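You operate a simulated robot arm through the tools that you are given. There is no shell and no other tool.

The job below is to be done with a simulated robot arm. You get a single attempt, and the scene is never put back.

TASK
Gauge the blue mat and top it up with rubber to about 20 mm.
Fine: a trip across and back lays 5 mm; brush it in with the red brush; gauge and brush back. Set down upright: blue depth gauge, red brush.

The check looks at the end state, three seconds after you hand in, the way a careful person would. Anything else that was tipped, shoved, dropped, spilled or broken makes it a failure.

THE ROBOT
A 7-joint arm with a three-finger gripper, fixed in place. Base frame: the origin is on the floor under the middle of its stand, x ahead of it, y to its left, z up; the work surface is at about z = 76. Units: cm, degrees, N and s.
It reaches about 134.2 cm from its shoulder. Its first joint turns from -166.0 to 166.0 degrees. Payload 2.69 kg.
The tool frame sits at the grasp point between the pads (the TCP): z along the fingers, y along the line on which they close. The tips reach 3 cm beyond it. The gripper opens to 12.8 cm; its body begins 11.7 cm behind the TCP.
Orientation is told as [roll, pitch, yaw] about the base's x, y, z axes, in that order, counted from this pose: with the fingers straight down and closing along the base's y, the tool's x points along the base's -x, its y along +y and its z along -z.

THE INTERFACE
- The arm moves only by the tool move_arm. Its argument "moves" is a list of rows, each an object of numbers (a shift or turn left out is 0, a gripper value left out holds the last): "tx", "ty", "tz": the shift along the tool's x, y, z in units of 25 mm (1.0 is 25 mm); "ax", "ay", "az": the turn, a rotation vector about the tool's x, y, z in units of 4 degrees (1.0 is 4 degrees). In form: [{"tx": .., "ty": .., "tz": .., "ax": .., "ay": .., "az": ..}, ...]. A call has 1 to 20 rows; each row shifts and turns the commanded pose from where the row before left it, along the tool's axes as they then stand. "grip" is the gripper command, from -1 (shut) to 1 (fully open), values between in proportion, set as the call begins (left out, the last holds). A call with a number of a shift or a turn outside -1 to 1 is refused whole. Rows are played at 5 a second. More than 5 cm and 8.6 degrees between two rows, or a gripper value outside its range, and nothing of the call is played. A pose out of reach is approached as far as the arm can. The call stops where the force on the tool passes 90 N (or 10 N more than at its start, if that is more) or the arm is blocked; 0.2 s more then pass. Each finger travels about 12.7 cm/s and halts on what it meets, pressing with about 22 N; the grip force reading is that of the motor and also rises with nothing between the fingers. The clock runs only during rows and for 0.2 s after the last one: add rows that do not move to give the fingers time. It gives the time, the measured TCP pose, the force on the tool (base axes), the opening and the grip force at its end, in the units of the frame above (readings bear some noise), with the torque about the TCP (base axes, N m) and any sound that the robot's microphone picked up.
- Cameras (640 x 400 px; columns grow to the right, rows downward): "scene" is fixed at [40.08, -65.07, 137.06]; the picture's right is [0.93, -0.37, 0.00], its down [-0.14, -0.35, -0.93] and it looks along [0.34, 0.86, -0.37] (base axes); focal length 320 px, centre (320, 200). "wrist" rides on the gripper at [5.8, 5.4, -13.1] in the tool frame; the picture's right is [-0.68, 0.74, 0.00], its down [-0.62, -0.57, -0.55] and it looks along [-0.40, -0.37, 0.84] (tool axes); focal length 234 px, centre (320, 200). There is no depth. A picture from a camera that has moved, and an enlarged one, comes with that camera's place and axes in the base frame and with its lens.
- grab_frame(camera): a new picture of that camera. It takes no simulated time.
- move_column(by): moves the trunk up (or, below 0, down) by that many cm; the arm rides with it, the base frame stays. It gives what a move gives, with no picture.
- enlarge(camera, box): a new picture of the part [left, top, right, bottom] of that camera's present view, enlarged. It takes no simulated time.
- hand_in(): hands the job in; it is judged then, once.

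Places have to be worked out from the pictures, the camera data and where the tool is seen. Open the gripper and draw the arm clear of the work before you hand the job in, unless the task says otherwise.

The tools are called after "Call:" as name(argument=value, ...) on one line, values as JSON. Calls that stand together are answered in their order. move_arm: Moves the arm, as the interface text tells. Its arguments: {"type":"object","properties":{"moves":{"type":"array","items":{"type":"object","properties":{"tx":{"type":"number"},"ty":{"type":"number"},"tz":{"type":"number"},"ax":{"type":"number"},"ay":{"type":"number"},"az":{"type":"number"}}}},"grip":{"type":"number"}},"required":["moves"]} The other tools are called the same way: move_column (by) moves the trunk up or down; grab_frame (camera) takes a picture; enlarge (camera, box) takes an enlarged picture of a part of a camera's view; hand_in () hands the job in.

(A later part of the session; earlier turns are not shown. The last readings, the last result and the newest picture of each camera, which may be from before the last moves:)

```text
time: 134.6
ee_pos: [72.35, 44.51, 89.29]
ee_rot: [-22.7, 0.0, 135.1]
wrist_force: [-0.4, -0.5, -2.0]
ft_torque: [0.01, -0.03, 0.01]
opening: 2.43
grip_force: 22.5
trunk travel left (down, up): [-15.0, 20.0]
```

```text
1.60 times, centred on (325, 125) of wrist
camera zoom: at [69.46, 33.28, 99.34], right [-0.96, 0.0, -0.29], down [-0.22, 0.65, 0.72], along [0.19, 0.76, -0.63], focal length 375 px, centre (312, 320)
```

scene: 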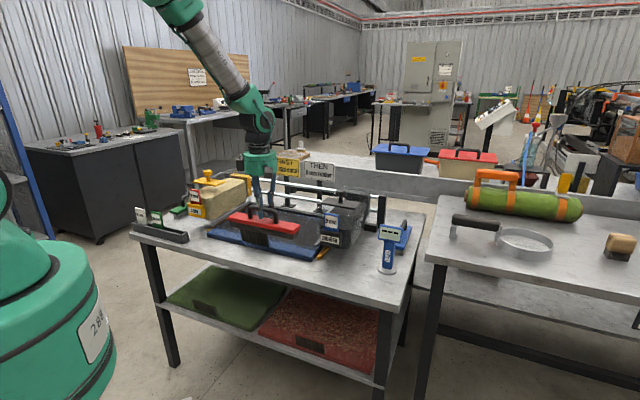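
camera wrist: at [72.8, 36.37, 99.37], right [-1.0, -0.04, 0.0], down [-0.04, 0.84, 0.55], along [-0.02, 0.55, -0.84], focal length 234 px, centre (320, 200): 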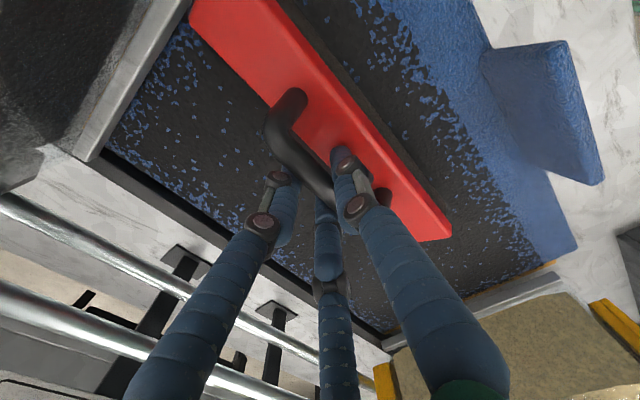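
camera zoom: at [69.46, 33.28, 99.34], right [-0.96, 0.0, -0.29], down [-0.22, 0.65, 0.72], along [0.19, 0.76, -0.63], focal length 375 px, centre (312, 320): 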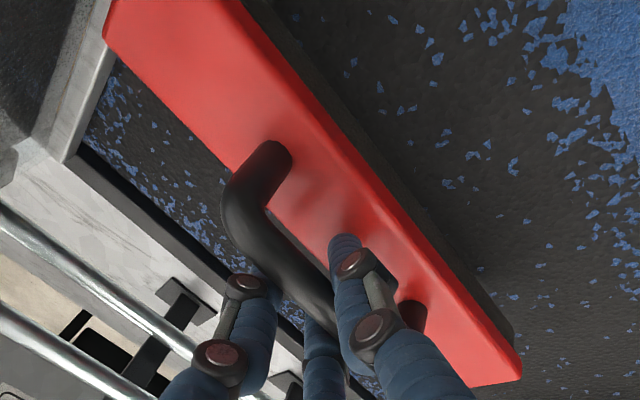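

Level again. With this tilt, strokes along the table's length won't pitch the brush, so I'll brush in strips along the length, starting at the front strip. Moving there and lowering.

Call:
move_arm(moves=[{"ty": 0.726, "tz": -0.304}, {"ty": 0.726, "tz": -0.304}, {"ty": 0.726, "tz": -0.304}, {"ty": 0.726, "tz": -0.304}, {"ty": 0.726, "tz": -0.304}, {}, {"ty": 0.123, "tz": 0.295}, {"ty": 0.123, "tz": 0.295}, {"ty": 0.123, "tz": 0.295}, {}])

Call:
enlarge(camera="scene", box=[230, 200, 330, 260])

```text
time: 136.8
ee_pos: [65.53, 37.52, 86.88]
ee_rot: [-22.8, 0.1, 135.1]
wrist_force: [1.2, -0.9, -2.1]
ft_torque: [0.03, -0.01, 0.02]
opening: 2.42
grip_force: 22.0
trunk travel left (down, up): [-15.0, 20.0]
```

```text
6.40 times, centred on (280, 230) of scene
camera zoom: at [40.08, -65.07, 137.06], right [0.93, -0.37, 0.0], down [-0.14, -0.35, -0.93], along [0.34, 0.86, -0.37], focal length 2046 px, centre (576, 8)
```

zoom: 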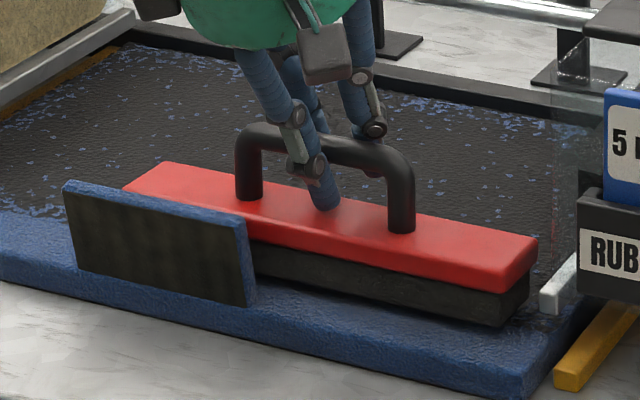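

Call:
move_arm(moves=[{"ty": 0.023, "tz": 0.055}, {"ty": 0.023, "tz": 0.055}, {"ty": 0.023, "tz": 0.055}, {}])

Call:
move_arm(moves=[{"ty": 0.023, "tz": 0.055}, {}])

```text
time: 137.8
ee_pos: [65.57, 37.44, 86.41]
ee_rot: [-22.8, 0.0, 134.9]
wrist_force: [0.3, 0.0, -2.1]
ft_torque: [0.01, -0.03, 0.0]
opening: 2.43
grip_force: 22.1
trunk travel left (down, up): [-15.0, 20.0]
```

```text
time: 138.4
ee_pos: [65.5, 37.36, 86.12]
ee_rot: [-22.7, 0.0, 134.9]
wrist_force: [-0.2, 0.4, 0.5]
ft_torque: [0.01, 0.0, 0.0]
opening: 2.38
grip_force: 22.3
trunk travel left (down, up): [-15.0, 20.0]
```

Contact is starting (~3 N). One more millimetre, then the first strip stroke to the left.

Call:
move_arm(moves=[{"ty": 0.015, "tz": 0.037}, {"tx": -0.3}, {"tx": -0.5}, {"tx": -0.6}, {"tx": -0.6}, {"tx": -0.6}, {}])

Call:
enlarge(camera="scene", box=[190, 170, 370, 270])

```text
time: 140.0
ee_pos: [60.88, 42.1, 86.23]
ee_rot: [-22.7, 0.1, 135.0]
wrist_force: [0.3, 0.4, -2.6]
ft_torque: [0.02, 0.03, 0.0]
opening: 2.43
grip_force: 21.4
trunk travel left (down, up): [-15.0, 20.0]
```

```text
3.56 times, centred on (280, 220) of scene
camera zoom: at [40.08, -65.07, 137.06], right [0.93, -0.37, 0.0], down [-0.14, -0.35, -0.93], along [0.34, 0.86, -0.37], focal length 1136 px, centre (462, 129)
```

zoom: 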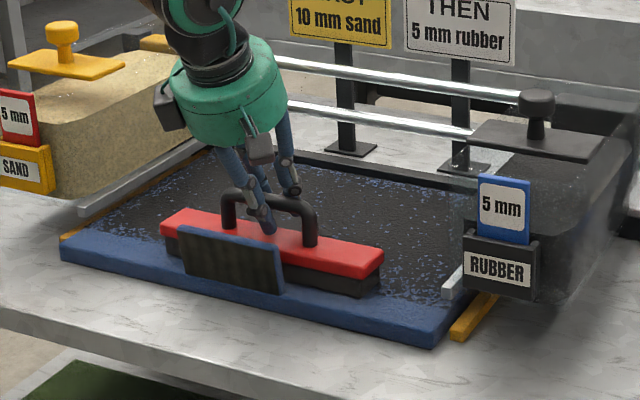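

Contact is light while moving. I'll zoom on the mat to see whether brushing changes its look.

Call:
enlarge(camera="scene", box=[270, 195, 340, 250])

Call:
enlarge(camera="scene", box=[200, 190, 330, 250])

Call:
grab_frame(camera="wrist")

```text
7.27 times, centred on (305, 222) of scene
camera zoom: at [40.08, -65.07, 137.06], right [0.93, -0.37, 0.0], down [-0.14, -0.35, -0.93], along [0.34, 0.86, -0.37], focal length 2325 px, centre (429, 36)
```

zoom: 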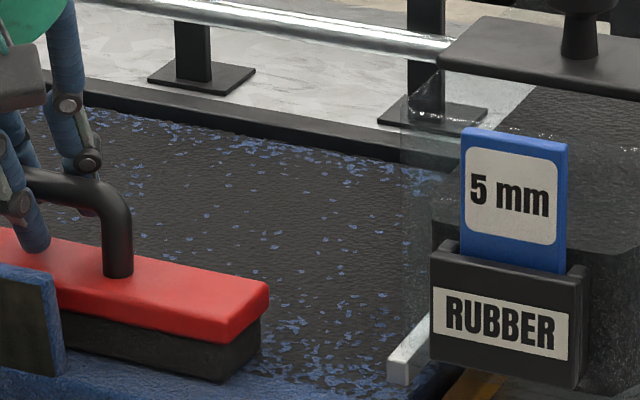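

```text
4.92 times, centred on (265, 220) of scene
camera zoom: at [40.08, -65.07, 137.06], right [0.93, -0.37, 0.0], down [-0.14, -0.35, -0.93], along [0.34, 0.86, -0.37], focal length 1574 px, centre (591, 102)
```

zoom: 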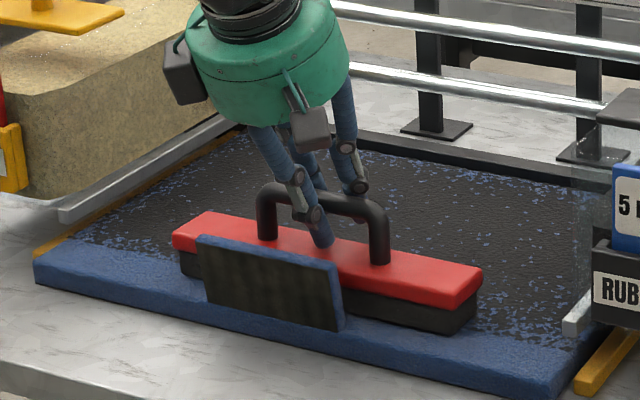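

```text
taken
camera wrist: at [57.89, 30.9, 96.31], right [-0.96, 0.0, -0.29], down [-0.22, 0.65, 0.72], along [0.18, 0.76, -0.63], focal length 234 px, centre (320, 200)
```

wrist: 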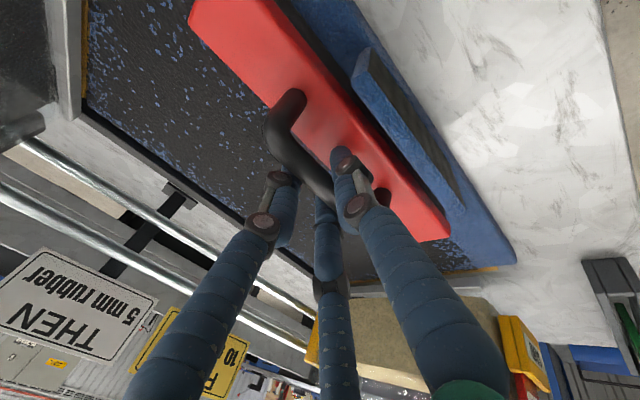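

No visible contact at this spot; I'll lower in 1 mm steps until the force shows steady contact.

Call:
move_arm(moves=[{"ty": 0.015, "tz": 0.037}, {"ty": 0.015, "tz": 0.037}, {}])

Call:
move_arm(moves=[{"ty": 0.015, "tz": 0.037}, {}, {}])

```text
time: 140.8
ee_pos: [60.94, 42.1, 86.14]
ee_rot: [-22.9, -0.1, 135.0]
wrist_force: [-5.7, -0.1, 14.1]
ft_torque: [0.08, 0.15, 0.01]
opening: 2.4
grip_force: 21.6
trunk travel left (down, up): [-15.0, 20.0]
```

```text
time: 141.6
ee_pos: [60.97, 42.08, 85.84]
ee_rot: [-22.8, -0.1, 135.0]
wrist_force: [0.5, -6.6, 12.5]
ft_torque: [-0.09, -0.03, 0.0]
opening: 2.56
grip_force: 22.3
trunk travel left (down, up): [-15.0, 20.0]
```

Now about 15 N — a bit much. Easing up slightly and stroking left.

Call:
move_arm(moves=[{"ty": -0.012, "tz": -0.03}, {"tx": -0.3}, {"tx": -0.5}, {"tx": -0.5}, {"tx": -0.5}, {"tx": -0.5}, {}])

Call:
enlarge(camera="scene", box=[190, 170, 370, 270])

```text
time: 143.2
ee_pos: [56.95, 46.17, 85.97]
ee_rot: [-22.8, 0.0, 135.0]
wrist_force: [-1.2, -0.1, 0.4]
ft_torque: [-0.07, 0.05, -0.02]
opening: 2.51
grip_force: 22.2
trunk travel left (down, up): [-15.0, 20.0]
```

```text
3.56 times, centred on (280, 220) of scene
camera zoom: at [40.08, -65.07, 137.06], right [0.93, -0.37, 0.0], down [-0.14, -0.35, -0.93], along [0.34, 0.86, -0.37], focal length 1136 px, centre (462, 129)
```

zoom: 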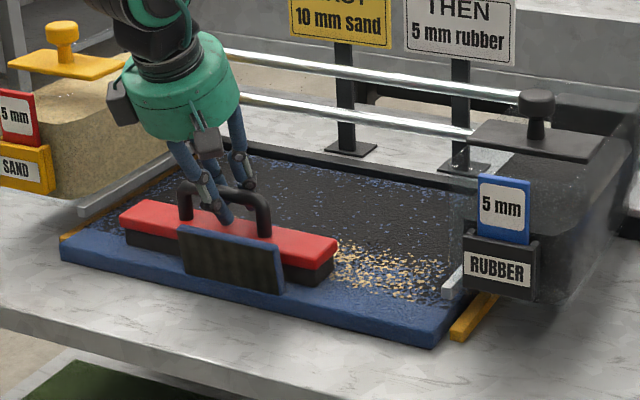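

The swept part at the right front now looks different. Zooming in to see what brushing does.

Call:
enlarge(camera="scene", box=[270, 215, 330, 265])

Call:
grab_frame(camera="wrist")

```text
8.00 times, centred on (300, 240) of scene
camera zoom: at [40.08, -65.07, 137.06], right [0.93, -0.37, 0.0], down [-0.14, -0.35, -0.93], along [0.34, 0.86, -0.37], focal length 2557 px, centre (480, -120)
```

zoom: 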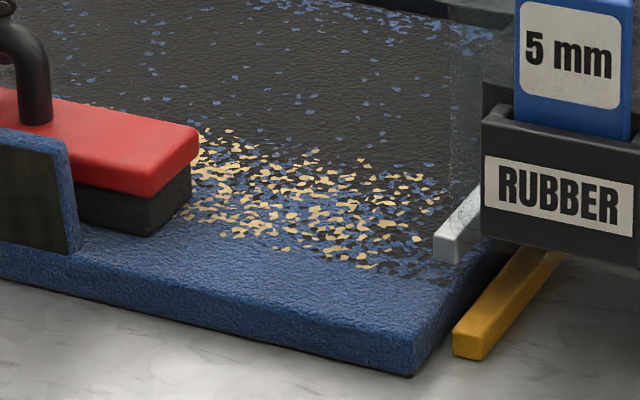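

```text
taken
camera wrist: at [53.94, 34.86, 95.95], right [-0.96, 0.0, -0.29], down [-0.22, 0.65, 0.72], along [0.19, 0.76, -0.63], focal length 234 px, centre (320, 200)
```

wrist: 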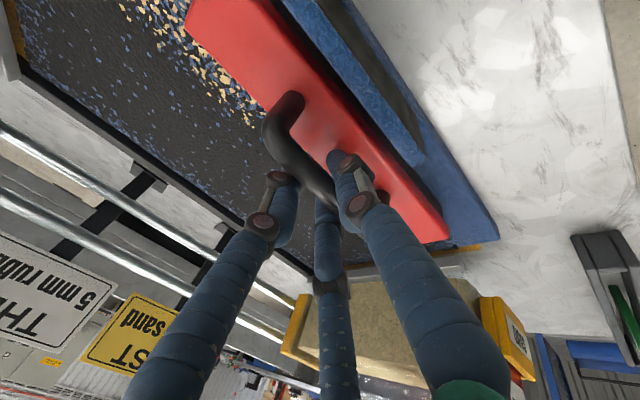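

The brushed part now shows rubber worked in between the fibres with sand and pile visible — that's the effect wanted. Contact is ~3 N; I'll finish this strip to the left end.

Call:
move_arm(moves=[{"tx": -0.4}, {"tx": -0.5}, {"tx": -0.5}, {"tx": -0.5}, {"tx": -0.5}, {"tx": -0.4}, {}])

Call:
enlarge(camera="scene", box=[190, 170, 370, 270])

```text
time: 144.8
ee_pos: [52.05, 50.9, 86.14]
ee_rot: [-22.8, 0.0, 135.0]
wrist_force: [14.4, -14.3, 3.0]
ft_torque: [-0.09, -0.01, 0.23]
opening: 2.45
grip_force: 22.5
trunk travel left (down, up): [-15.0, 20.0]
```

```text
3.56 times, centred on (280, 220) of scene
camera zoom: at [40.08, -65.07, 137.06], right [0.93, -0.37, 0.0], down [-0.14, -0.35, -0.93], along [0.34, 0.86, -0.37], focal length 1136 px, centre (462, 129)
```

zoom: 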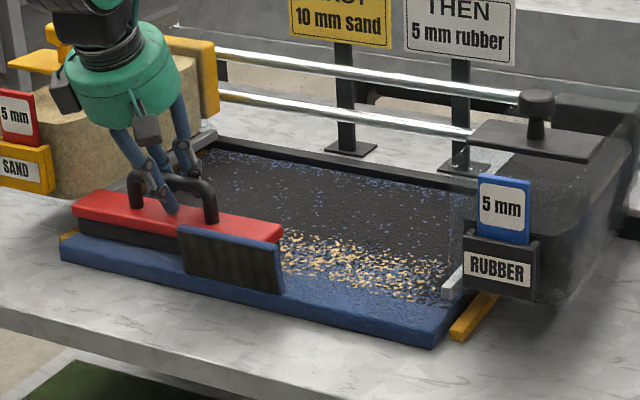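

A 20 N push from the left: the brush end has met the sand hopper's blade. Backing off 1 cm right away and checking the sand hopper.

Call:
move_arm(moves=[{"tx": 0.2}, {"tx": 0.2}, {}])

Call:
enlarge(camera="scene", box=[180, 150, 260, 250])

Call:
grab_frame(camera="wrist")

```text
time: 145.6
ee_pos: [52.62, 50.4, 85.82]
ee_rot: [-22.9, 0.0, 134.9]
wrist_force: [0.2, 0.0, -0.5]
ft_torque: [0.15, 0.2, 0.0]
opening: 2.44
grip_force: 21.6
trunk travel left (down, up): [-15.0, 20.0]
```

```text
4.00 times, centred on (220, 200) of scene
camera zoom: at [40.08, -65.07, 137.06], right [0.93, -0.37, 0.0], down [-0.14, -0.35, -0.93], along [0.34, 0.86, -0.37], focal length 1278 px, centre (720, 200)
```

zoom: 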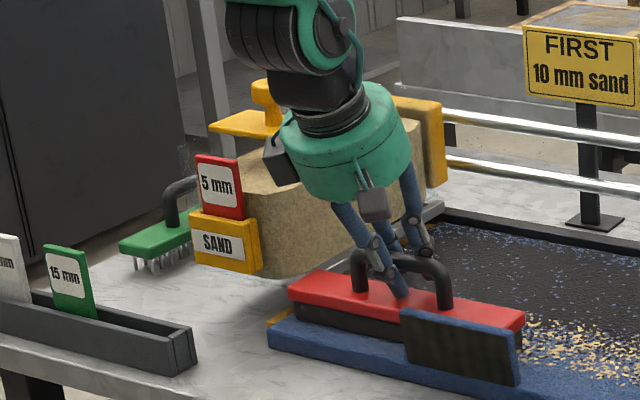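

```text
taken
camera wrist: at [49.61, 39.14, 96.03], right [-0.96, 0.0, -0.29], down [-0.22, 0.65, 0.72], along [0.18, 0.76, -0.63], focal length 234 px, centre (320, 200)
```

wrist: 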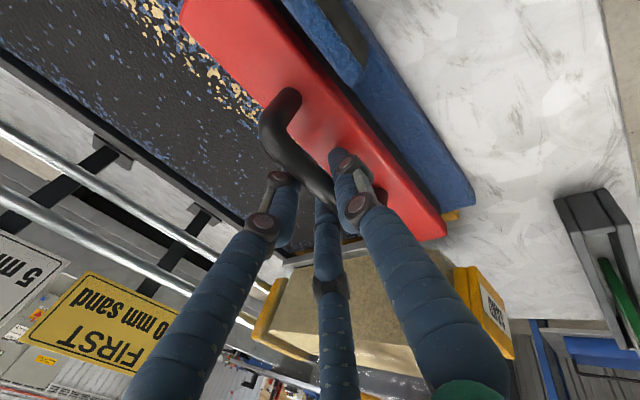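

The sand hopper hasn't moved (label at the same pixels). I'll keep the brush end 1 cm short of it. Now lift, step 3.6 cm back, lower for the second strip.

Call:
move_arm(moves=[{"ty": -0.154, "tz": -0.369}, {"ty": -0.664, "tz": 0.278}, {"ty": -0.664, "tz": 0.278}, {}, {"ty": 0.077, "tz": 0.185}, {"ty": 0.062, "tz": 0.148}, {}])

Call:
move_arm(moves=[{"ty": 0.015, "tz": 0.037}, {}])

```text
time: 147.2
ee_pos: [55.19, 52.99, 86.12]
ee_rot: [-22.9, 0.1, 135.0]
wrist_force: [0.2, 1.1, -1.1]
ft_torque: [0.05, 0.09, -0.01]
opening: 2.42
grip_force: 22.0
trunk travel left (down, up): [-15.0, 20.0]
```

```text
time: 147.8
ee_pos: [55.18, 52.87, 85.99]
ee_rot: [-22.7, 0.0, 135.0]
wrist_force: [2.1, -0.1, 1.5]
ft_torque: [0.31, 0.35, -0.09]
opening: 2.41
grip_force: 22.1
trunk travel left (down, up): [-15.0, 20.0]
```

Contact is only at the brush's left end (torque shows it 11.7 cm to the left). Let me look whether it's on the sand blade.

Call:
enlarge(camera="scene", box=[205, 195, 285, 255])

Call:
enlarge(camera="wrist", box=[330, 120, 530, 300])

```text
6.67 times, centred on (245, 225) of scene
camera zoom: at [40.08, -65.07, 137.06], right [0.93, -0.37, 0.0], down [-0.14, -0.35, -0.93], along [0.34, 0.86, -0.37], focal length 2131 px, centre (820, 33)
```

zoom: 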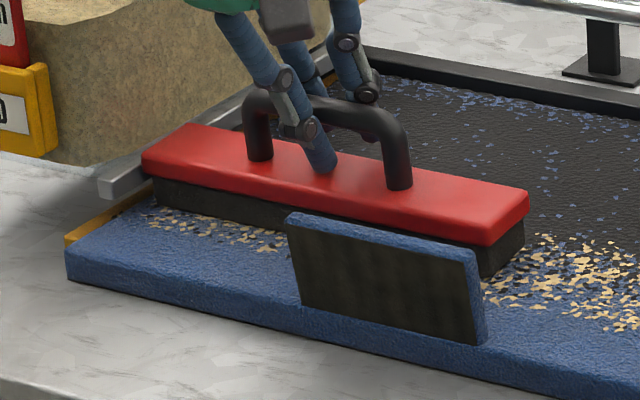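

```text
2.22 times, centred on (430, 210) of wrist
camera zoom: at [52.15, 41.7, 96.11], right [-0.96, 0.0, -0.29], down [-0.22, 0.65, 0.72], along [0.19, 0.76, -0.63], focal length 520 px, centre (76, 178)
```

zoom: 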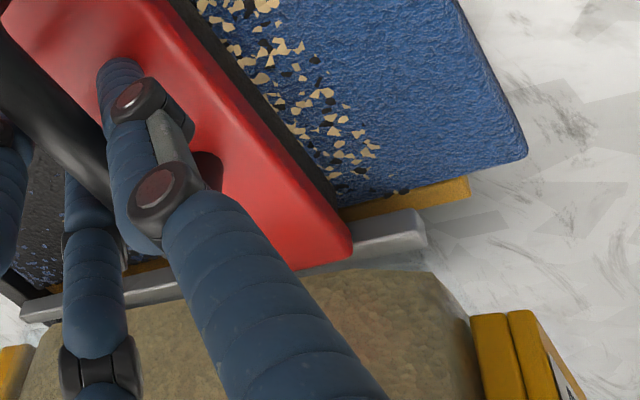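

The brush's left end is overlapping the sand hopper's blade. I'll lift, move 1.6 cm right so it stays on the mat, and lower again.

Call:
move_arm(moves=[{"ty": -0.154, "tz": -0.369}, {"tx": 0.32}, {"tx": 0.32}, {}, {"ty": 0.077, "tz": 0.185}, {"ty": 0.077, "tz": 0.185}, {}])

Call:
move_arm(moves=[{"ty": 0.015, "tz": 0.037}, {}])

Call:
enlarge(camera="wrist", box=[330, 120, 530, 300])

```text
time: 149.4
ee_pos: [56.31, 51.8, 85.98]
ee_rot: [-22.8, -0.1, 135.0]
wrist_force: [1.6, -0.4, 0.9]
ft_torque: [0.19, 0.28, -0.04]
opening: 2.39
grip_force: 22.0
trunk travel left (down, up): [-15.0, 20.0]
```

```text
time: 150.0
ee_pos: [56.24, 51.89, 85.94]
ee_rot: [-22.9, 0.0, 135.0]
wrist_force: [3.5, -0.8, 6.4]
ft_torque: [0.56, 0.6, -0.21]
opening: 2.44
grip_force: 22.1
trunk travel left (down, up): [-15.0, 20.0]
```

```text
2.22 times, centred on (430, 210) of wrist
camera zoom: at [53.25, 40.6, 95.99], right [-0.96, 0.0, -0.29], down [-0.22, 0.65, 0.73], along [0.19, 0.76, -0.63], focal length 520 px, centre (76, 178)
```

zoom: 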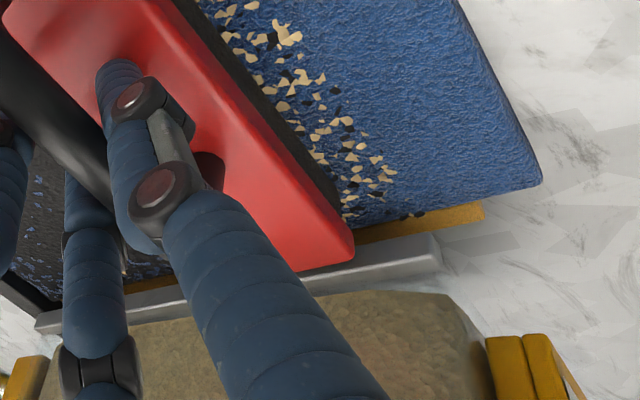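

Call:
enlarge(camera="scene", box=[205, 195, 285, 255])

Call:
enlarge(camera="scene", box=[210, 200, 250, 230])

```text
6.67 times, centred on (245, 225) of scene
camera zoom: at [40.08, -65.07, 137.06], right [0.93, -0.37, 0.0], down [-0.14, -0.35, -0.93], along [0.34, 0.86, -0.37], focal length 2131 px, centre (820, 33)
```

zoom: 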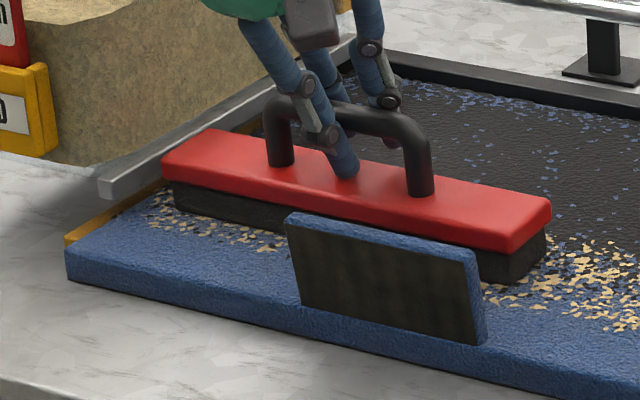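

```text
13.33 times, centred on (230, 215) of scene
camera zoom: at [40.08, -65.07, 137.06], right [0.93, -0.37, 0.0], down [-0.14, -0.35, -0.93], along [0.34, 0.86, -0.37], focal length 4262 px, centre (1520, 0)
```

zoom: 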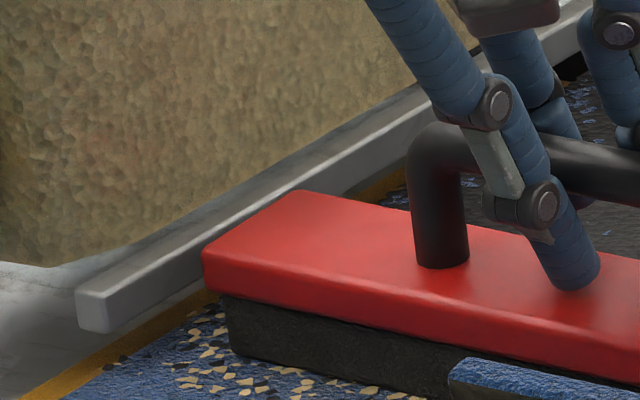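

The bristles are now on the mat just inside its left edge. Stroking right along the second strip.

Call:
move_arm(moves=[{"tx": 0.3}, {"tx": 0.5}, {"tx": 0.55}, {"tx": 0.55}, {"tx": 0.55}, {"tx": 0.55}, {}])

Call:
enlarge(camera="scene", box=[190, 170, 370, 270])

```text
time: 151.6
ee_pos: [61.45, 46.43, 85.94]
ee_rot: [-22.8, 0.0, 135.0]
wrist_force: [-0.4, -1.0, -2.3]
ft_torque: [0.06, 0.09, 0.04]
opening: 2.41
grip_force: 22.0
trunk travel left (down, up): [-15.0, 20.0]
```

```text
3.56 times, centred on (280, 220) of scene
camera zoom: at [40.08, -65.07, 137.06], right [0.93, -0.37, 0.0], down [-0.14, -0.35, -0.93], along [0.34, 0.86, -0.37], focal length 1136 px, centre (462, 129)
```

zoom: 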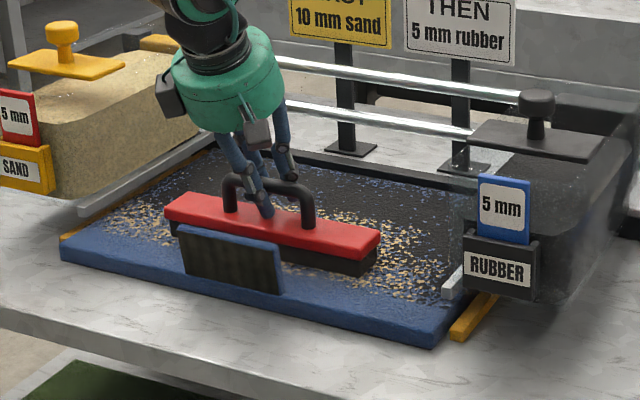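

Brushing is taking effect on both sides of the brush. I'll lower 1 mm and continue to the right end.

Call:
move_arm(moves=[{"ty": 0.015, "tz": 0.037}, {"tx": 0.4}, {"tx": 0.5}, {"tx": 0.55}, {"tx": 0.55}, {"tx": 0.5}, {"tx": 0.5}, {"tx": 0.4}, {}])

Call:
enlarge(camera="scene", box=[190, 170, 370, 270])

```text
time: 153.6
ee_pos: [67.68, 40.39, 85.95]
ee_rot: [-22.9, 0.0, 135.1]
wrist_force: [0.9, 0.0, 0.7]
ft_torque: [0.09, 0.14, -0.06]
opening: 2.42
grip_force: 22.0
trunk travel left (down, up): [-15.0, 20.0]
```

```text
3.56 times, centred on (280, 220) of scene
camera zoom: at [40.08, -65.07, 137.06], right [0.93, -0.37, 0.0], down [-0.14, -0.35, -0.93], along [0.34, 0.86, -0.37], focal length 1136 px, centre (462, 129)
```

zoom: 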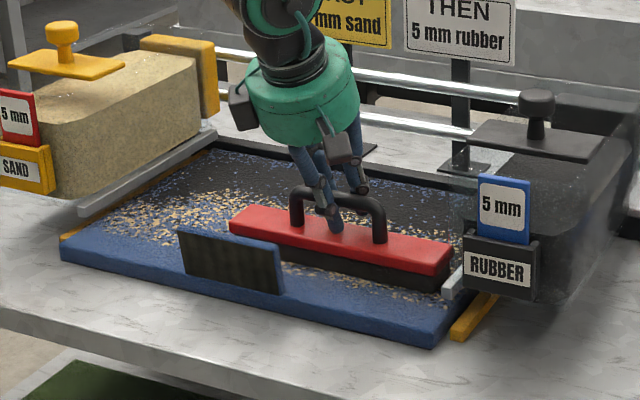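

Second strip done. Lift, step 3.6 cm back, lower and stroke left for the third strip.

Call:
move_arm(moves=[{"ty": -0.154, "tz": -0.369}, {"ty": -0.664, "tz": 0.278}, {"ty": -0.664, "tz": 0.278}, {}, {"ty": 0.077, "tz": 0.185}, {"ty": 0.077, "tz": 0.185}, {}])

Call:
move_arm(moves=[{"ty": 0.012, "tz": 0.03}, {}])

```text
time: 155.2
ee_pos: [70.35, 43.22, 85.92]
ee_rot: [-23.0, 0.1, 134.9]
wrist_force: [3.8, 3.2, 12.6]
ft_torque: [0.14, 0.15, -0.06]
opening: 2.42
grip_force: 22.2
trunk travel left (down, up): [-15.0, 20.0]
```

```text
time: 155.8
ee_pos: [70.37, 43.08, 85.86]
ee_rot: [-23.1, 0.2, 134.9]
wrist_force: [3.8, 10.2, 22.7]
ft_torque: [0.06, 0.2, -0.17]
opening: 2.42
grip_force: 22.1
trunk travel left (down, up): [-15.0, 20.0]
```

Pressing 25 N is too much; easing up 1.3 mm and stroking left.

Call:
move_arm(moves=[{"ty": -0.02, "tz": -0.048}, {"tx": -0.3}, {"tx": -0.5}, {"tx": -0.5}, {"tx": -0.5}, {"tx": -0.5}, {"tx": -0.5}, {"tx": -0.5}, {}])

Call:
enlarge(camera="scene", box=[190, 170, 370, 270])

```text
time: 157.8
ee_pos: [64.45, 48.87, 85.84]
ee_rot: [-22.9, 0.1, 135.0]
wrist_force: [0.4, 0.0, -3.2]
ft_torque: [0.0, 0.04, 0.01]
opening: 2.45
grip_force: 21.9
trunk travel left (down, up): [-15.0, 20.0]
```

```text
3.56 times, centred on (280, 220) of scene
camera zoom: at [40.08, -65.07, 137.06], right [0.93, -0.37, 0.0], down [-0.14, -0.35, -0.93], along [0.34, 0.86, -0.37], focal length 1136 px, centre (462, 129)
```

zoom: 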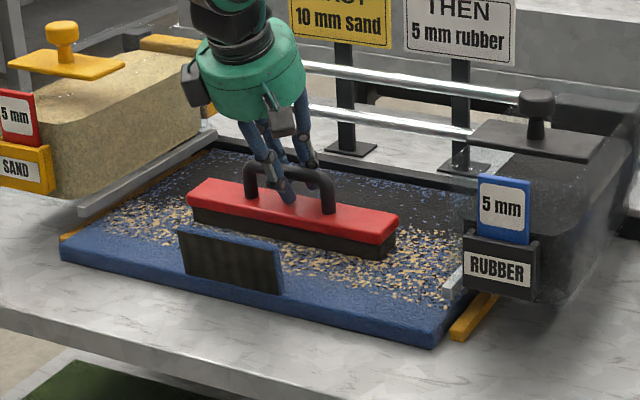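

The area right of the brush now has the worked-in look. Lower ~0.7 mm and continue left.

Call:
move_arm(moves=[{"ty": 0.012, "tz": 0.028}, {"tx": -0.4}, {"tx": -0.5}, {"tx": -0.5}, {"tx": -0.5}, {"tx": -0.5}, {"tx": -0.5}, {"tx": -0.3}, {}])

Call:
enlarge(camera="scene", box=[190, 170, 370, 270])

```text
time: 159.8
ee_pos: [58.78, 54.49, 85.71]
ee_rot: [-22.8, -0.1, 135.0]
wrist_force: [-0.1, -0.2, -2.5]
ft_torque: [0.01, 0.05, 0.02]
opening: 2.48
grip_force: 22.0
trunk travel left (down, up): [-15.0, 20.0]
```

```text
3.56 times, centred on (280, 220) of scene
camera zoom: at [40.08, -65.07, 137.06], right [0.93, -0.37, 0.0], down [-0.14, -0.35, -0.93], along [0.34, 0.86, -0.37], focal length 1136 px, centre (462, 129)
```

zoom: 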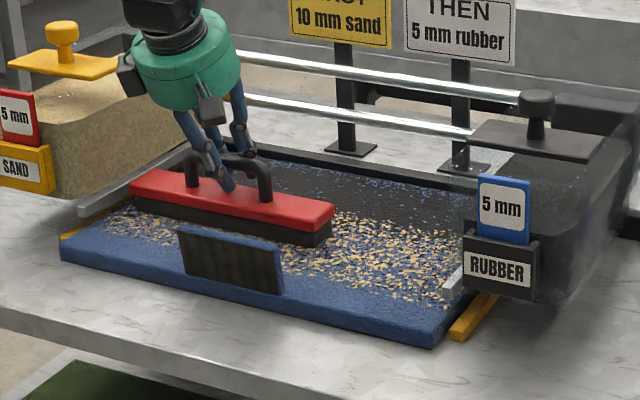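

Third strip done. Lift, step back 3.6 cm, and lower for the fourth.

Call:
move_arm(moves=[{"ty": -0.154, "tz": -0.369}, {"ty": -0.664, "tz": 0.278}, {"ty": -0.664, "tz": 0.278}, {}, {"ty": 0.077, "tz": 0.185}, {"ty": 0.077, "tz": 0.185}, {}])

```text
time: 161.4
ee_pos: [61.36, 56.98, 85.88]
ee_rot: [-23.0, 0.1, 135.0]
wrist_force: [1.2, 3.2, 6.0]
ft_torque: [-0.01, 0.0, -0.03]
opening: 2.45
grip_force: 22.0
trunk travel left (down, up): [-15.0, 20.0]
```

Good even contact (~8 N, no torque). Stroking right along the fourth strip.

Call:
move_arm(moves=[{"tx": 0.3}, {"tx": 0.5}, {"tx": 0.5}, {"tx": 0.5}, {"tx": 0.5}, {"tx": 0.5}, {"ty": 0.01, "tz": 0.024, "tx": 0.5}, {"tx": 0.5}, {"tx": 0.5}, {"tx": 0.5}, {"tx": 0.5}, {"tx": 0.5}, {"tx": 0.5}, {"tx": 0.3}, {}])

Call:
enlarge(camera="scene", box=[190, 170, 370, 270])

Call:
grab_frame(camera="wrist")

```text
time: 164.6
ee_pos: [73.07, 45.29, 85.65]
ee_rot: [-22.8, 0.0, 135.0]
wrist_force: [0.4, 0.2, 0.6]
ft_torque: [-0.03, -0.03, -0.05]
opening: 2.46
grip_force: 22.0
trunk travel left (down, up): [-15.0, 20.0]
```

```text
3.56 times, centred on (280, 220) of scene
camera zoom: at [40.08, -65.07, 137.06], right [0.93, -0.37, 0.0], down [-0.14, -0.35, -0.93], along [0.34, 0.86, -0.37], focal length 1136 px, centre (462, 129)
```

zoom: 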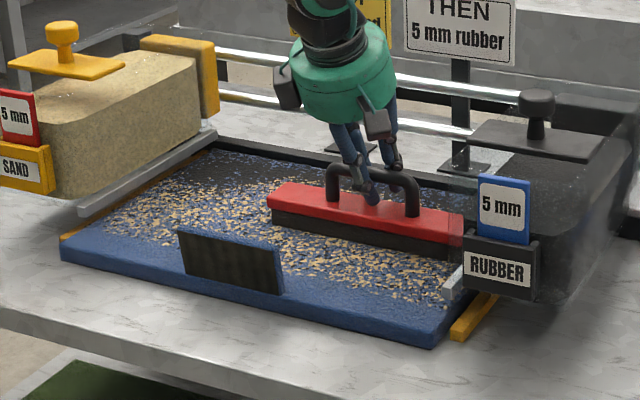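

```text
taken
camera wrist: at [69.99, 34.07, 95.71], right [-0.96, 0.0, -0.29], down [-0.22, 0.65, 0.72], along [0.19, 0.76, -0.63], focal length 234 px, centre (320, 200)
```

wrist: 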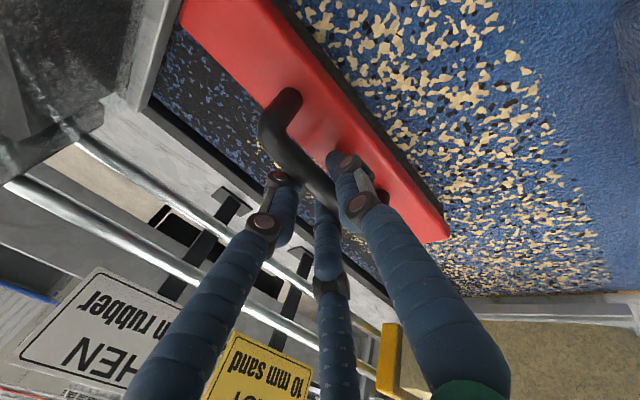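

Four strips done; the front half is well worked in. Fifth strip: lift, step back, lower.

Call:
move_arm(moves=[{"ty": -0.154, "tz": -0.369}, {"ty": -0.664, "tz": 0.278}, {"ty": -0.664, "tz": 0.278}, {}, {"ty": 0.077, "tz": 0.185}, {"ty": 0.077, "tz": 0.185}, {}])

```text
time: 166.2
ee_pos: [75.64, 48.08, 85.79]
ee_rot: [-22.9, 0.0, 135.0]
wrist_force: [3.9, 3.7, 11.7]
ft_torque: [0.03, 0.07, -0.07]
opening: 2.46
grip_force: 21.9
trunk travel left (down, up): [-15.0, 20.0]
```

Call:
move_arm(moves=[{"tx": -0.3}, {"tx": -0.5}, {"tx": -0.5}, {"tx": -0.5}, {"tx": -0.5}, {"tx": -0.5}, {"tx": -0.5, "ty": 0.01, "tz": 0.024}, {"tx": -0.5}, {"tx": -0.5}, {"tx": -0.5}, {"tx": -0.5}, {"tx": -0.5}, {"tx": -0.5}, {"tx": -0.2}, {}])

Call:
enlarge(camera="scene", box=[190, 170, 370, 270])

```text
time: 169.4
ee_pos: [63.98, 59.32, 85.49]
ee_rot: [-22.9, 0.0, 135.1]
wrist_force: [2.2, -2.5, 9.1]
ft_torque: [-0.01, 0.01, 0.0]
opening: 2.52
grip_force: 22.5
trunk travel left (down, up): [-15.0, 20.0]
```

```text
3.56 times, centred on (280, 220) of scene
camera zoom: at [40.08, -65.07, 137.06], right [0.93, -0.37, 0.0], down [-0.14, -0.35, -0.93], along [0.34, 0.86, -0.37], focal length 1136 px, centre (462, 129)
```

zoom: 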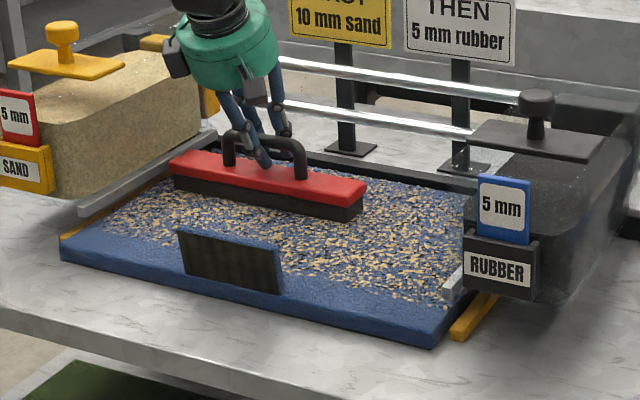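

Almost everything is worked in. Sixth strip next: lift, step back, lower.

Call:
move_arm(moves=[{"ty": -0.154, "tz": -0.369}, {"ty": -0.664, "tz": 0.278}, {"ty": -0.664, "tz": 0.278}, {}, {"ty": 0.077, "tz": 0.185}, {"ty": 0.077, "tz": 0.185}, {}])

Call:
enlarge(camera="scene", box=[200, 170, 300, 240])

Call:
grab_frame(camera="wrist")

```text
time: 171.0
ee_pos: [66.76, 61.99, 85.77]
ee_rot: [-22.9, 0.0, 135.0]
wrist_force: [0.8, 1.3, 3.4]
ft_torque: [0.02, 0.02, -0.02]
opening: 2.47
grip_force: 21.9
trunk travel left (down, up): [-15.0, 20.0]
```

```text
5.71 times, centred on (250, 205) of scene
camera zoom: at [40.08, -65.07, 137.06], right [0.93, -0.37, 0.0], down [-0.14, -0.35, -0.93], along [0.34, 0.86, -0.37], focal length 1826 px, centre (720, 171)
```

zoom: 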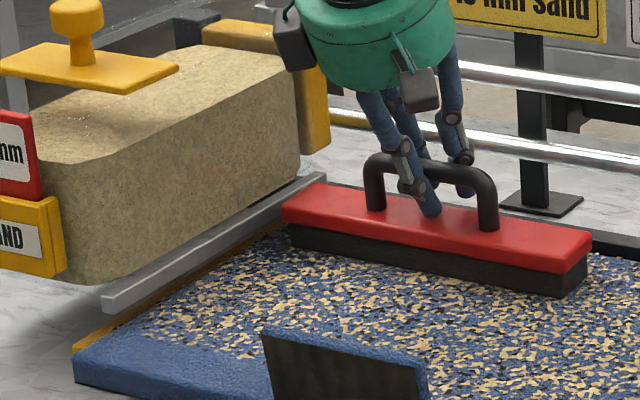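

```text
taken
camera wrist: at [63.76, 50.86, 95.78], right [-0.96, 0.0, -0.29], down [-0.22, 0.65, 0.73], along [0.19, 0.76, -0.63], focal length 234 px, centre (320, 200)
```

wrist: 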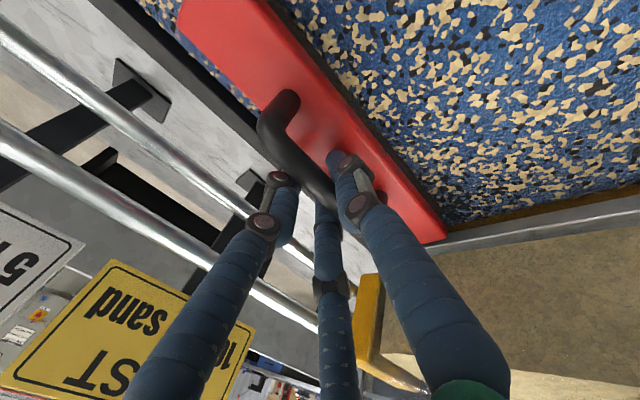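

Contact is ~6 N and the mat's rear stop is still ~4 cm behind the brush. Stroking right on the sixth strip.

Call:
move_arm(moves=[{"tx": 0.3}, {"tx": 0.5}, {"tx": 0.5}, {"tx": 0.5}, {"tx": 0.5}, {"tx": 0.5}, {"tx": 0.5, "ty": 0.01, "tz": 0.024}, {"tx": 0.5}, {"tx": 0.5}, {"tx": 0.5}, {"tx": 0.5}, {"tx": 0.5}, {"tx": 0.4}, {"tx": 0.2}, {}])

Call:
move_arm(moves=[{"ty": -0.154, "tz": -0.369}, {"ty": -0.6, "tz": 0.251}, {"ty": -0.6, "tz": 0.251}, {}, {"ty": 0.077, "tz": 0.185}, {"ty": 0.065, "tz": 0.155}, {}])

Call:
enlarge(camera="scene", box=[190, 170, 370, 270])

Call:
grab_frame(camera="wrist")

```text
time: 174.2
ee_pos: [78.02, 50.58, 85.61]
ee_rot: [-22.8, 0.0, 135.0]
wrist_force: [-1.9, 1.7, 6.2]
ft_torque: [0.04, 0.04, -0.03]
opening: 2.5
grip_force: 22.3
trunk travel left (down, up): [-15.0, 20.0]
```

```text
time: 175.8
ee_pos: [80.22, 53.14, 85.69]
ee_rot: [-23.0, 0.0, 135.0]
wrist_force: [5.9, 0.2, 8.9]
ft_torque: [-0.01, 0.03, 0.0]
opening: 2.51
grip_force: 21.9
trunk travel left (down, up): [-15.0, 20.0]
```

```text
3.56 times, centred on (280, 220) of scene
camera zoom: at [40.08, -65.07, 137.06], right [0.93, -0.37, 0.0], down [-0.14, -0.35, -0.93], along [0.34, 0.86, -0.37], focal length 1136 px, centre (462, 129)
```

zoom: 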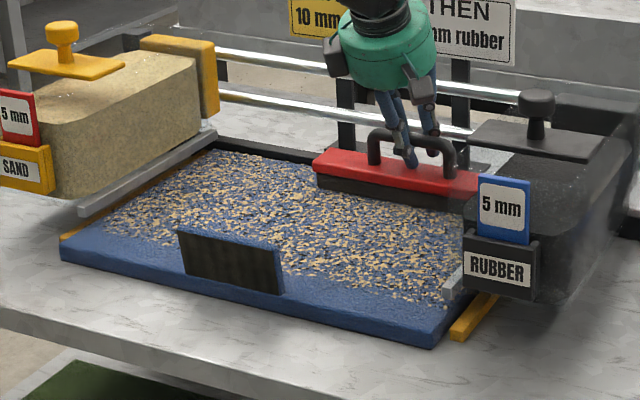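

```text
taken
camera wrist: at [77.26, 41.85, 95.67], right [-0.96, 0.0, -0.29], down [-0.22, 0.65, 0.73], along [0.19, 0.76, -0.63], focal length 234 px, centre (320, 200)
```

wrist: 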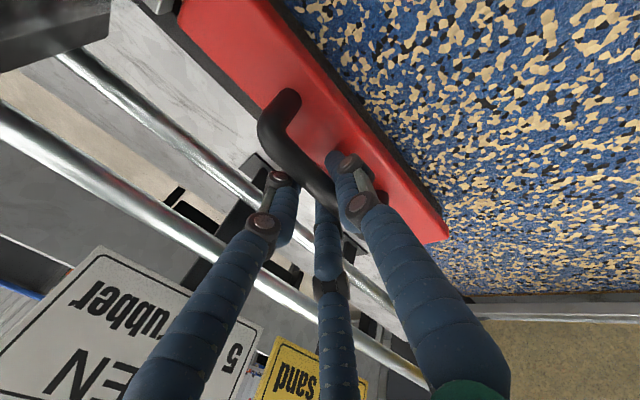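

Last strip at the back edge: contact ~11 N. Stroking left.

Call:
move_arm(moves=[{"tx": -0.3}, {"tx": -0.5}, {"tx": -0.5}, {"tx": -0.5}, {"tx": -0.5}, {"tx": -0.5}, {"tx": -0.5}, {"tx": -0.5}, {"tx": -0.5}, {"tx": -0.5}, {"tx": -0.5}, {"tx": -0.5}, {"tx": -0.4}, {}])

Call:
enlarge(camera="scene", box=[190, 170, 370, 270])

Call:
grab_frame(camera="wrist")

```text
time: 178.8
ee_pos: [69.26, 64.0, 85.54]
ee_rot: [-22.8, 0.0, 135.0]
wrist_force: [0.1, 0.7, -1.8]
ft_torque: [-0.05, -0.01, 0.0]
opening: 2.5
grip_force: 22.0
trunk travel left (down, up): [-15.0, 20.0]
```

```text
3.56 times, centred on (280, 220) of scene
camera zoom: at [40.08, -65.07, 137.06], right [0.93, -0.37, 0.0], down [-0.14, -0.35, -0.93], along [0.34, 0.86, -0.37], focal length 1136 px, centre (462, 129)
```

zoom: 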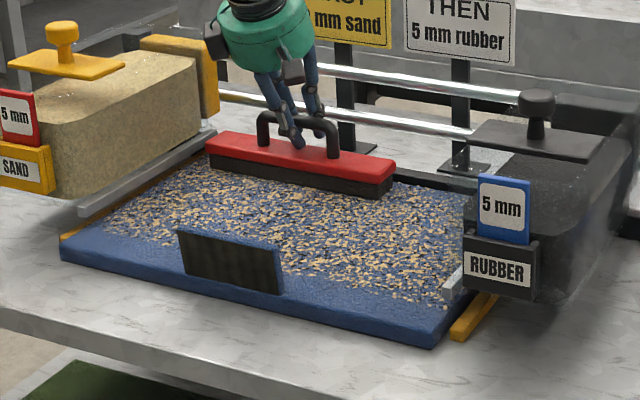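

```text
taken
camera wrist: at [66.23, 52.79, 95.61], right [-0.96, 0.0, -0.29], down [-0.22, 0.65, 0.72], along [0.18, 0.76, -0.63], focal length 234 px, centre (320, 200)
```

wrist: 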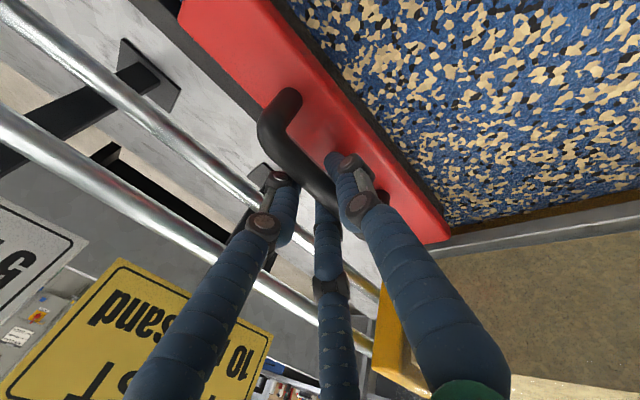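

The whole mat now has an even, worked-in look. I'll lift the brush and carry it back toward the front.

Call:
move_arm(moves=[{"ty": -0.2, "tz": -0.48}, {"ty": -0.386, "tz": -0.9225}, {"ty": -0.386, "tz": -0.9225}, {"ty": -0.386, "tz": -0.9225}, {"ty": -0.2, "tz": -0.48}, {}])

Call:
move_arm(moves=[{"ty": 0.918, "tz": -0.384, "tx": 0.18}, {"ty": 0.918, "tz": -0.384, "tx": 0.18}, {"ty": 0.918, "tz": -0.384, "tx": 0.18}, {"ty": 0.918, "tz": -0.384, "tx": 0.18}, {"ty": 0.918, "tz": -0.384, "tx": 0.18}, {"ty": 0.918, "tz": -0.384, "tx": 0.18}, {"ty": 0.918, "tz": -0.384, "tx": 0.18}, {"ty": 0.918, "tz": -0.384, "tx": 0.18}, {"ty": 0.918, "tz": -0.384, "tx": 0.18}, {"ty": 0.918, "tz": -0.384, "tx": 0.18}, {"ty": 0.918, "tz": -0.384, "tx": 0.18}, {"ty": 0.918, "tz": -0.384, "tx": 0.18}, {"ty": 0.918, "tz": -0.384, "tx": 0.18}, {}])

Call:
enlarge(camera="scene", box=[190, 150, 370, 270])

```text
time: 180.2
ee_pos: [69.05, 63.58, 95.9]
ee_rot: [-22.8, 0.1, 135.0]
wrist_force: [-0.2, -0.3, -2.4]
ft_torque: [0.0, -0.01, 0.02]
opening: 2.46
grip_force: 22.2
trunk travel left (down, up): [-15.0, 20.0]
```

```text
time: 183.2
ee_pos: [50.58, 36.72, 95.48]
ee_rot: [-22.8, 0.1, 135.0]
wrist_force: [0.0, 0.5, -1.7]
ft_torque: [0.01, -0.03, 0.01]
opening: 2.47
grip_force: 22.0
trunk travel left (down, up): [-15.0, 20.0]
```

```text
3.33 times, centred on (280, 210) of scene
camera zoom: at [40.08, -65.07, 137.06], right [0.93, -0.37, 0.0], down [-0.14, -0.35, -0.93], along [0.34, 0.86, -0.37], focal length 1065 px, centre (453, 167)
```

zoom: 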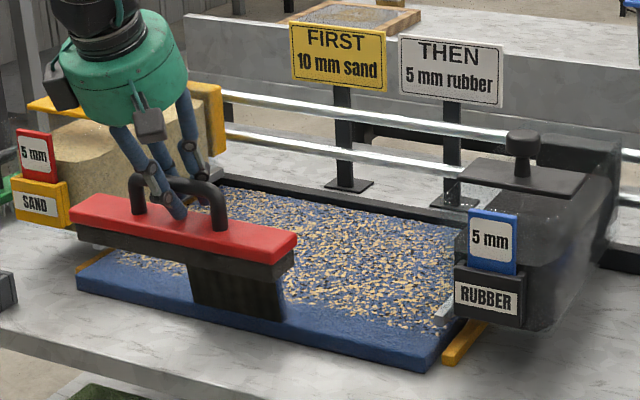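

The mat is evenly brushed. Now carrying the brush to the right along the table front, back to its place.

Call:
move_arm(moves=[{"tx": 0.919}, {"tx": 0.919}, {"tx": 0.919}, {"tx": 0.919}, {"tx": 0.919}, {"tx": 0.919}, {"tx": 0.919}, {"tx": 0.919}, {"tx": 0.919}, {"tx": 0.919}, {"tx": 0.919}, {"tx": 0.919}, {"tx": 0.919}, {"tx": 0.919}, {"tx": 0.919}, {"tx": 0.919}, {"tx": 0.919}, {"tx": 0.919}, {}])

Call:
enlarge(camera="scene", box=[300, 200, 430, 310])

Call:
grab_frame(camera="wrist")

```text
time: 187.2
ee_pos: [79.73, 7.62, 95.72]
ee_rot: [-22.8, 0.0, 135.0]
wrist_force: [1.0, 0.3, -2.0]
ft_torque: [0.03, -0.02, 0.01]
opening: 2.45
grip_force: 21.9
trunk travel left (down, up): [-15.0, 20.0]
```

```text
3.64 times, centred on (365, 255) of scene
camera zoom: at [40.08, -65.07, 137.06], right [0.93, -0.37, 0.0], down [-0.14, -0.35, -0.93], along [0.34, 0.86, -0.37], focal length 1162 px, centre (156, 0)
```

zoom: 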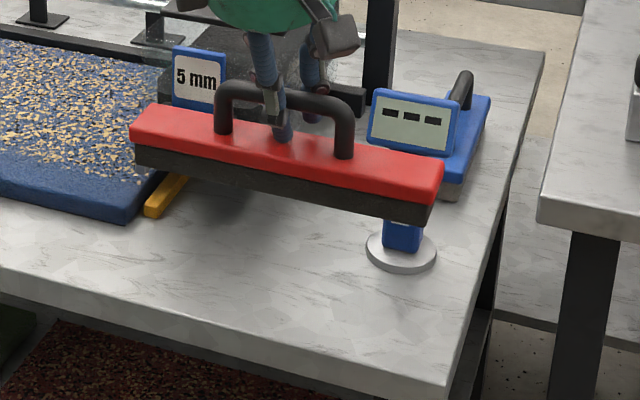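

```text
taken
camera wrist: at [76.67, -3.51, 105.79], right [-0.96, 0.0, -0.29], down [-0.22, 0.65, 0.72], along [0.18, 0.76, -0.63], focal length 234 px, centre (320, 200)
```

wrist: 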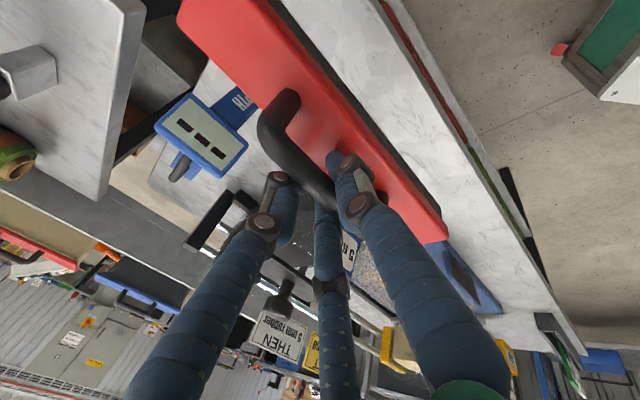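

Over its place. Lowering to just above the table.

Call:
move_arm(moves=[{"ty": 0.34, "tz": 0.812}, {"ty": 0.34, "tz": 0.812}, {"ty": 0.34, "tz": 0.812}, {"ty": 0.34, "tz": 0.812}, {"ty": 0.3, "tz": 0.715}, {}])

Call:
enlarge(camera="scene", box=[300, 200, 430, 310])

```text
time: 188.6
ee_pos: [79.91, 7.57, 84.94]
ee_rot: [-22.8, -0.1, 135.0]
wrist_force: [0.7, 0.2, -4.3]
ft_torque: [0.02, 0.0, 0.01]
opening: 2.47
grip_force: 22.6
trunk travel left (down, up): [-15.0, 20.0]
```

```text
3.64 times, centred on (365, 255) of scene
camera zoom: at [40.08, -65.07, 137.06], right [0.93, -0.37, 0.0], down [-0.14, -0.35, -0.93], along [0.34, 0.86, -0.37], focal length 1162 px, centre (156, 0)
```

zoom: 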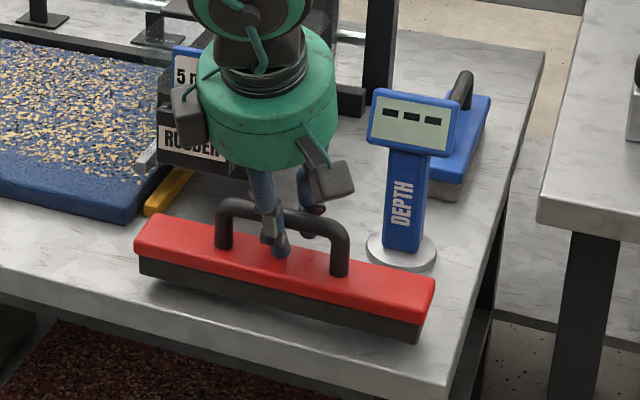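

Call:
move_arm(moves=[{"ty": 0.062, "tz": 0.148}, {"ty": 0.062, "tz": 0.148}, {"ty": 0.046, "tz": 0.111}, {}])

Call:
move_arm(moves=[{"ty": 0.031, "tz": 0.074}, {}])

Call:
enlarge(camera="scene", box=[310, 240, 410, 310])

```text
time: 189.6
ee_pos: [79.97, 7.71, 83.91]
ee_rot: [-22.8, 0.0, 135.0]
wrist_force: [0.2, -0.3, -2.6]
ft_torque: [0.05, -0.03, -0.01]
opening: 2.48
grip_force: 21.8
trunk travel left (down, up): [-15.0, 20.0]
```

```text
time: 190.2
ee_pos: [79.8, 7.78, 83.61]
ee_rot: [-22.8, 0.0, 135.0]
wrist_force: [-0.4, 0.1, -2.2]
ft_torque: [0.02, 0.0, -0.01]
opening: 2.45
grip_force: 21.8
trunk travel left (down, up): [-15.0, 20.0]
```

```text
5.71 times, centred on (360, 275) of scene
camera zoom: at [40.08, -65.07, 137.06], right [0.93, -0.37, 0.0], down [-0.14, -0.35, -0.93], along [0.34, 0.86, -0.37], focal length 1826 px, centre (91, -229)
```

zoom: 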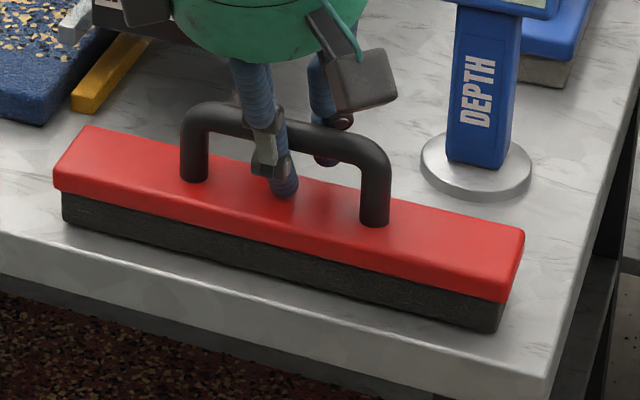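

Call:
move_arm(moves=[{"ty": 0.023, "tz": 0.055}, {"ty": 0.015, "tz": 0.037}, {}])

Call:
move_arm(moves=[{"ty": 0.015, "tz": 0.037}, {}])

```text
time: 191.0
ee_pos: [79.87, 7.61, 83.38]
ee_rot: [-22.9, -0.1, 135.0]
wrist_force: [-0.4, 0.4, -3.6]
ft_torque: [0.02, -0.01, 0.03]
opening: 2.47
grip_force: 22.3
trunk travel left (down, up): [-15.0, 20.0]
```

```text
time: 191.6
ee_pos: [79.79, 7.74, 83.41]
ee_rot: [-22.7, 0.0, 135.0]
wrist_force: [1.1, 1.6, 0.8]
ft_torque: [0.03, 0.0, -0.02]
opening: 2.46
grip_force: 22.1
trunk travel left (down, up): [-15.0, 20.0]
```

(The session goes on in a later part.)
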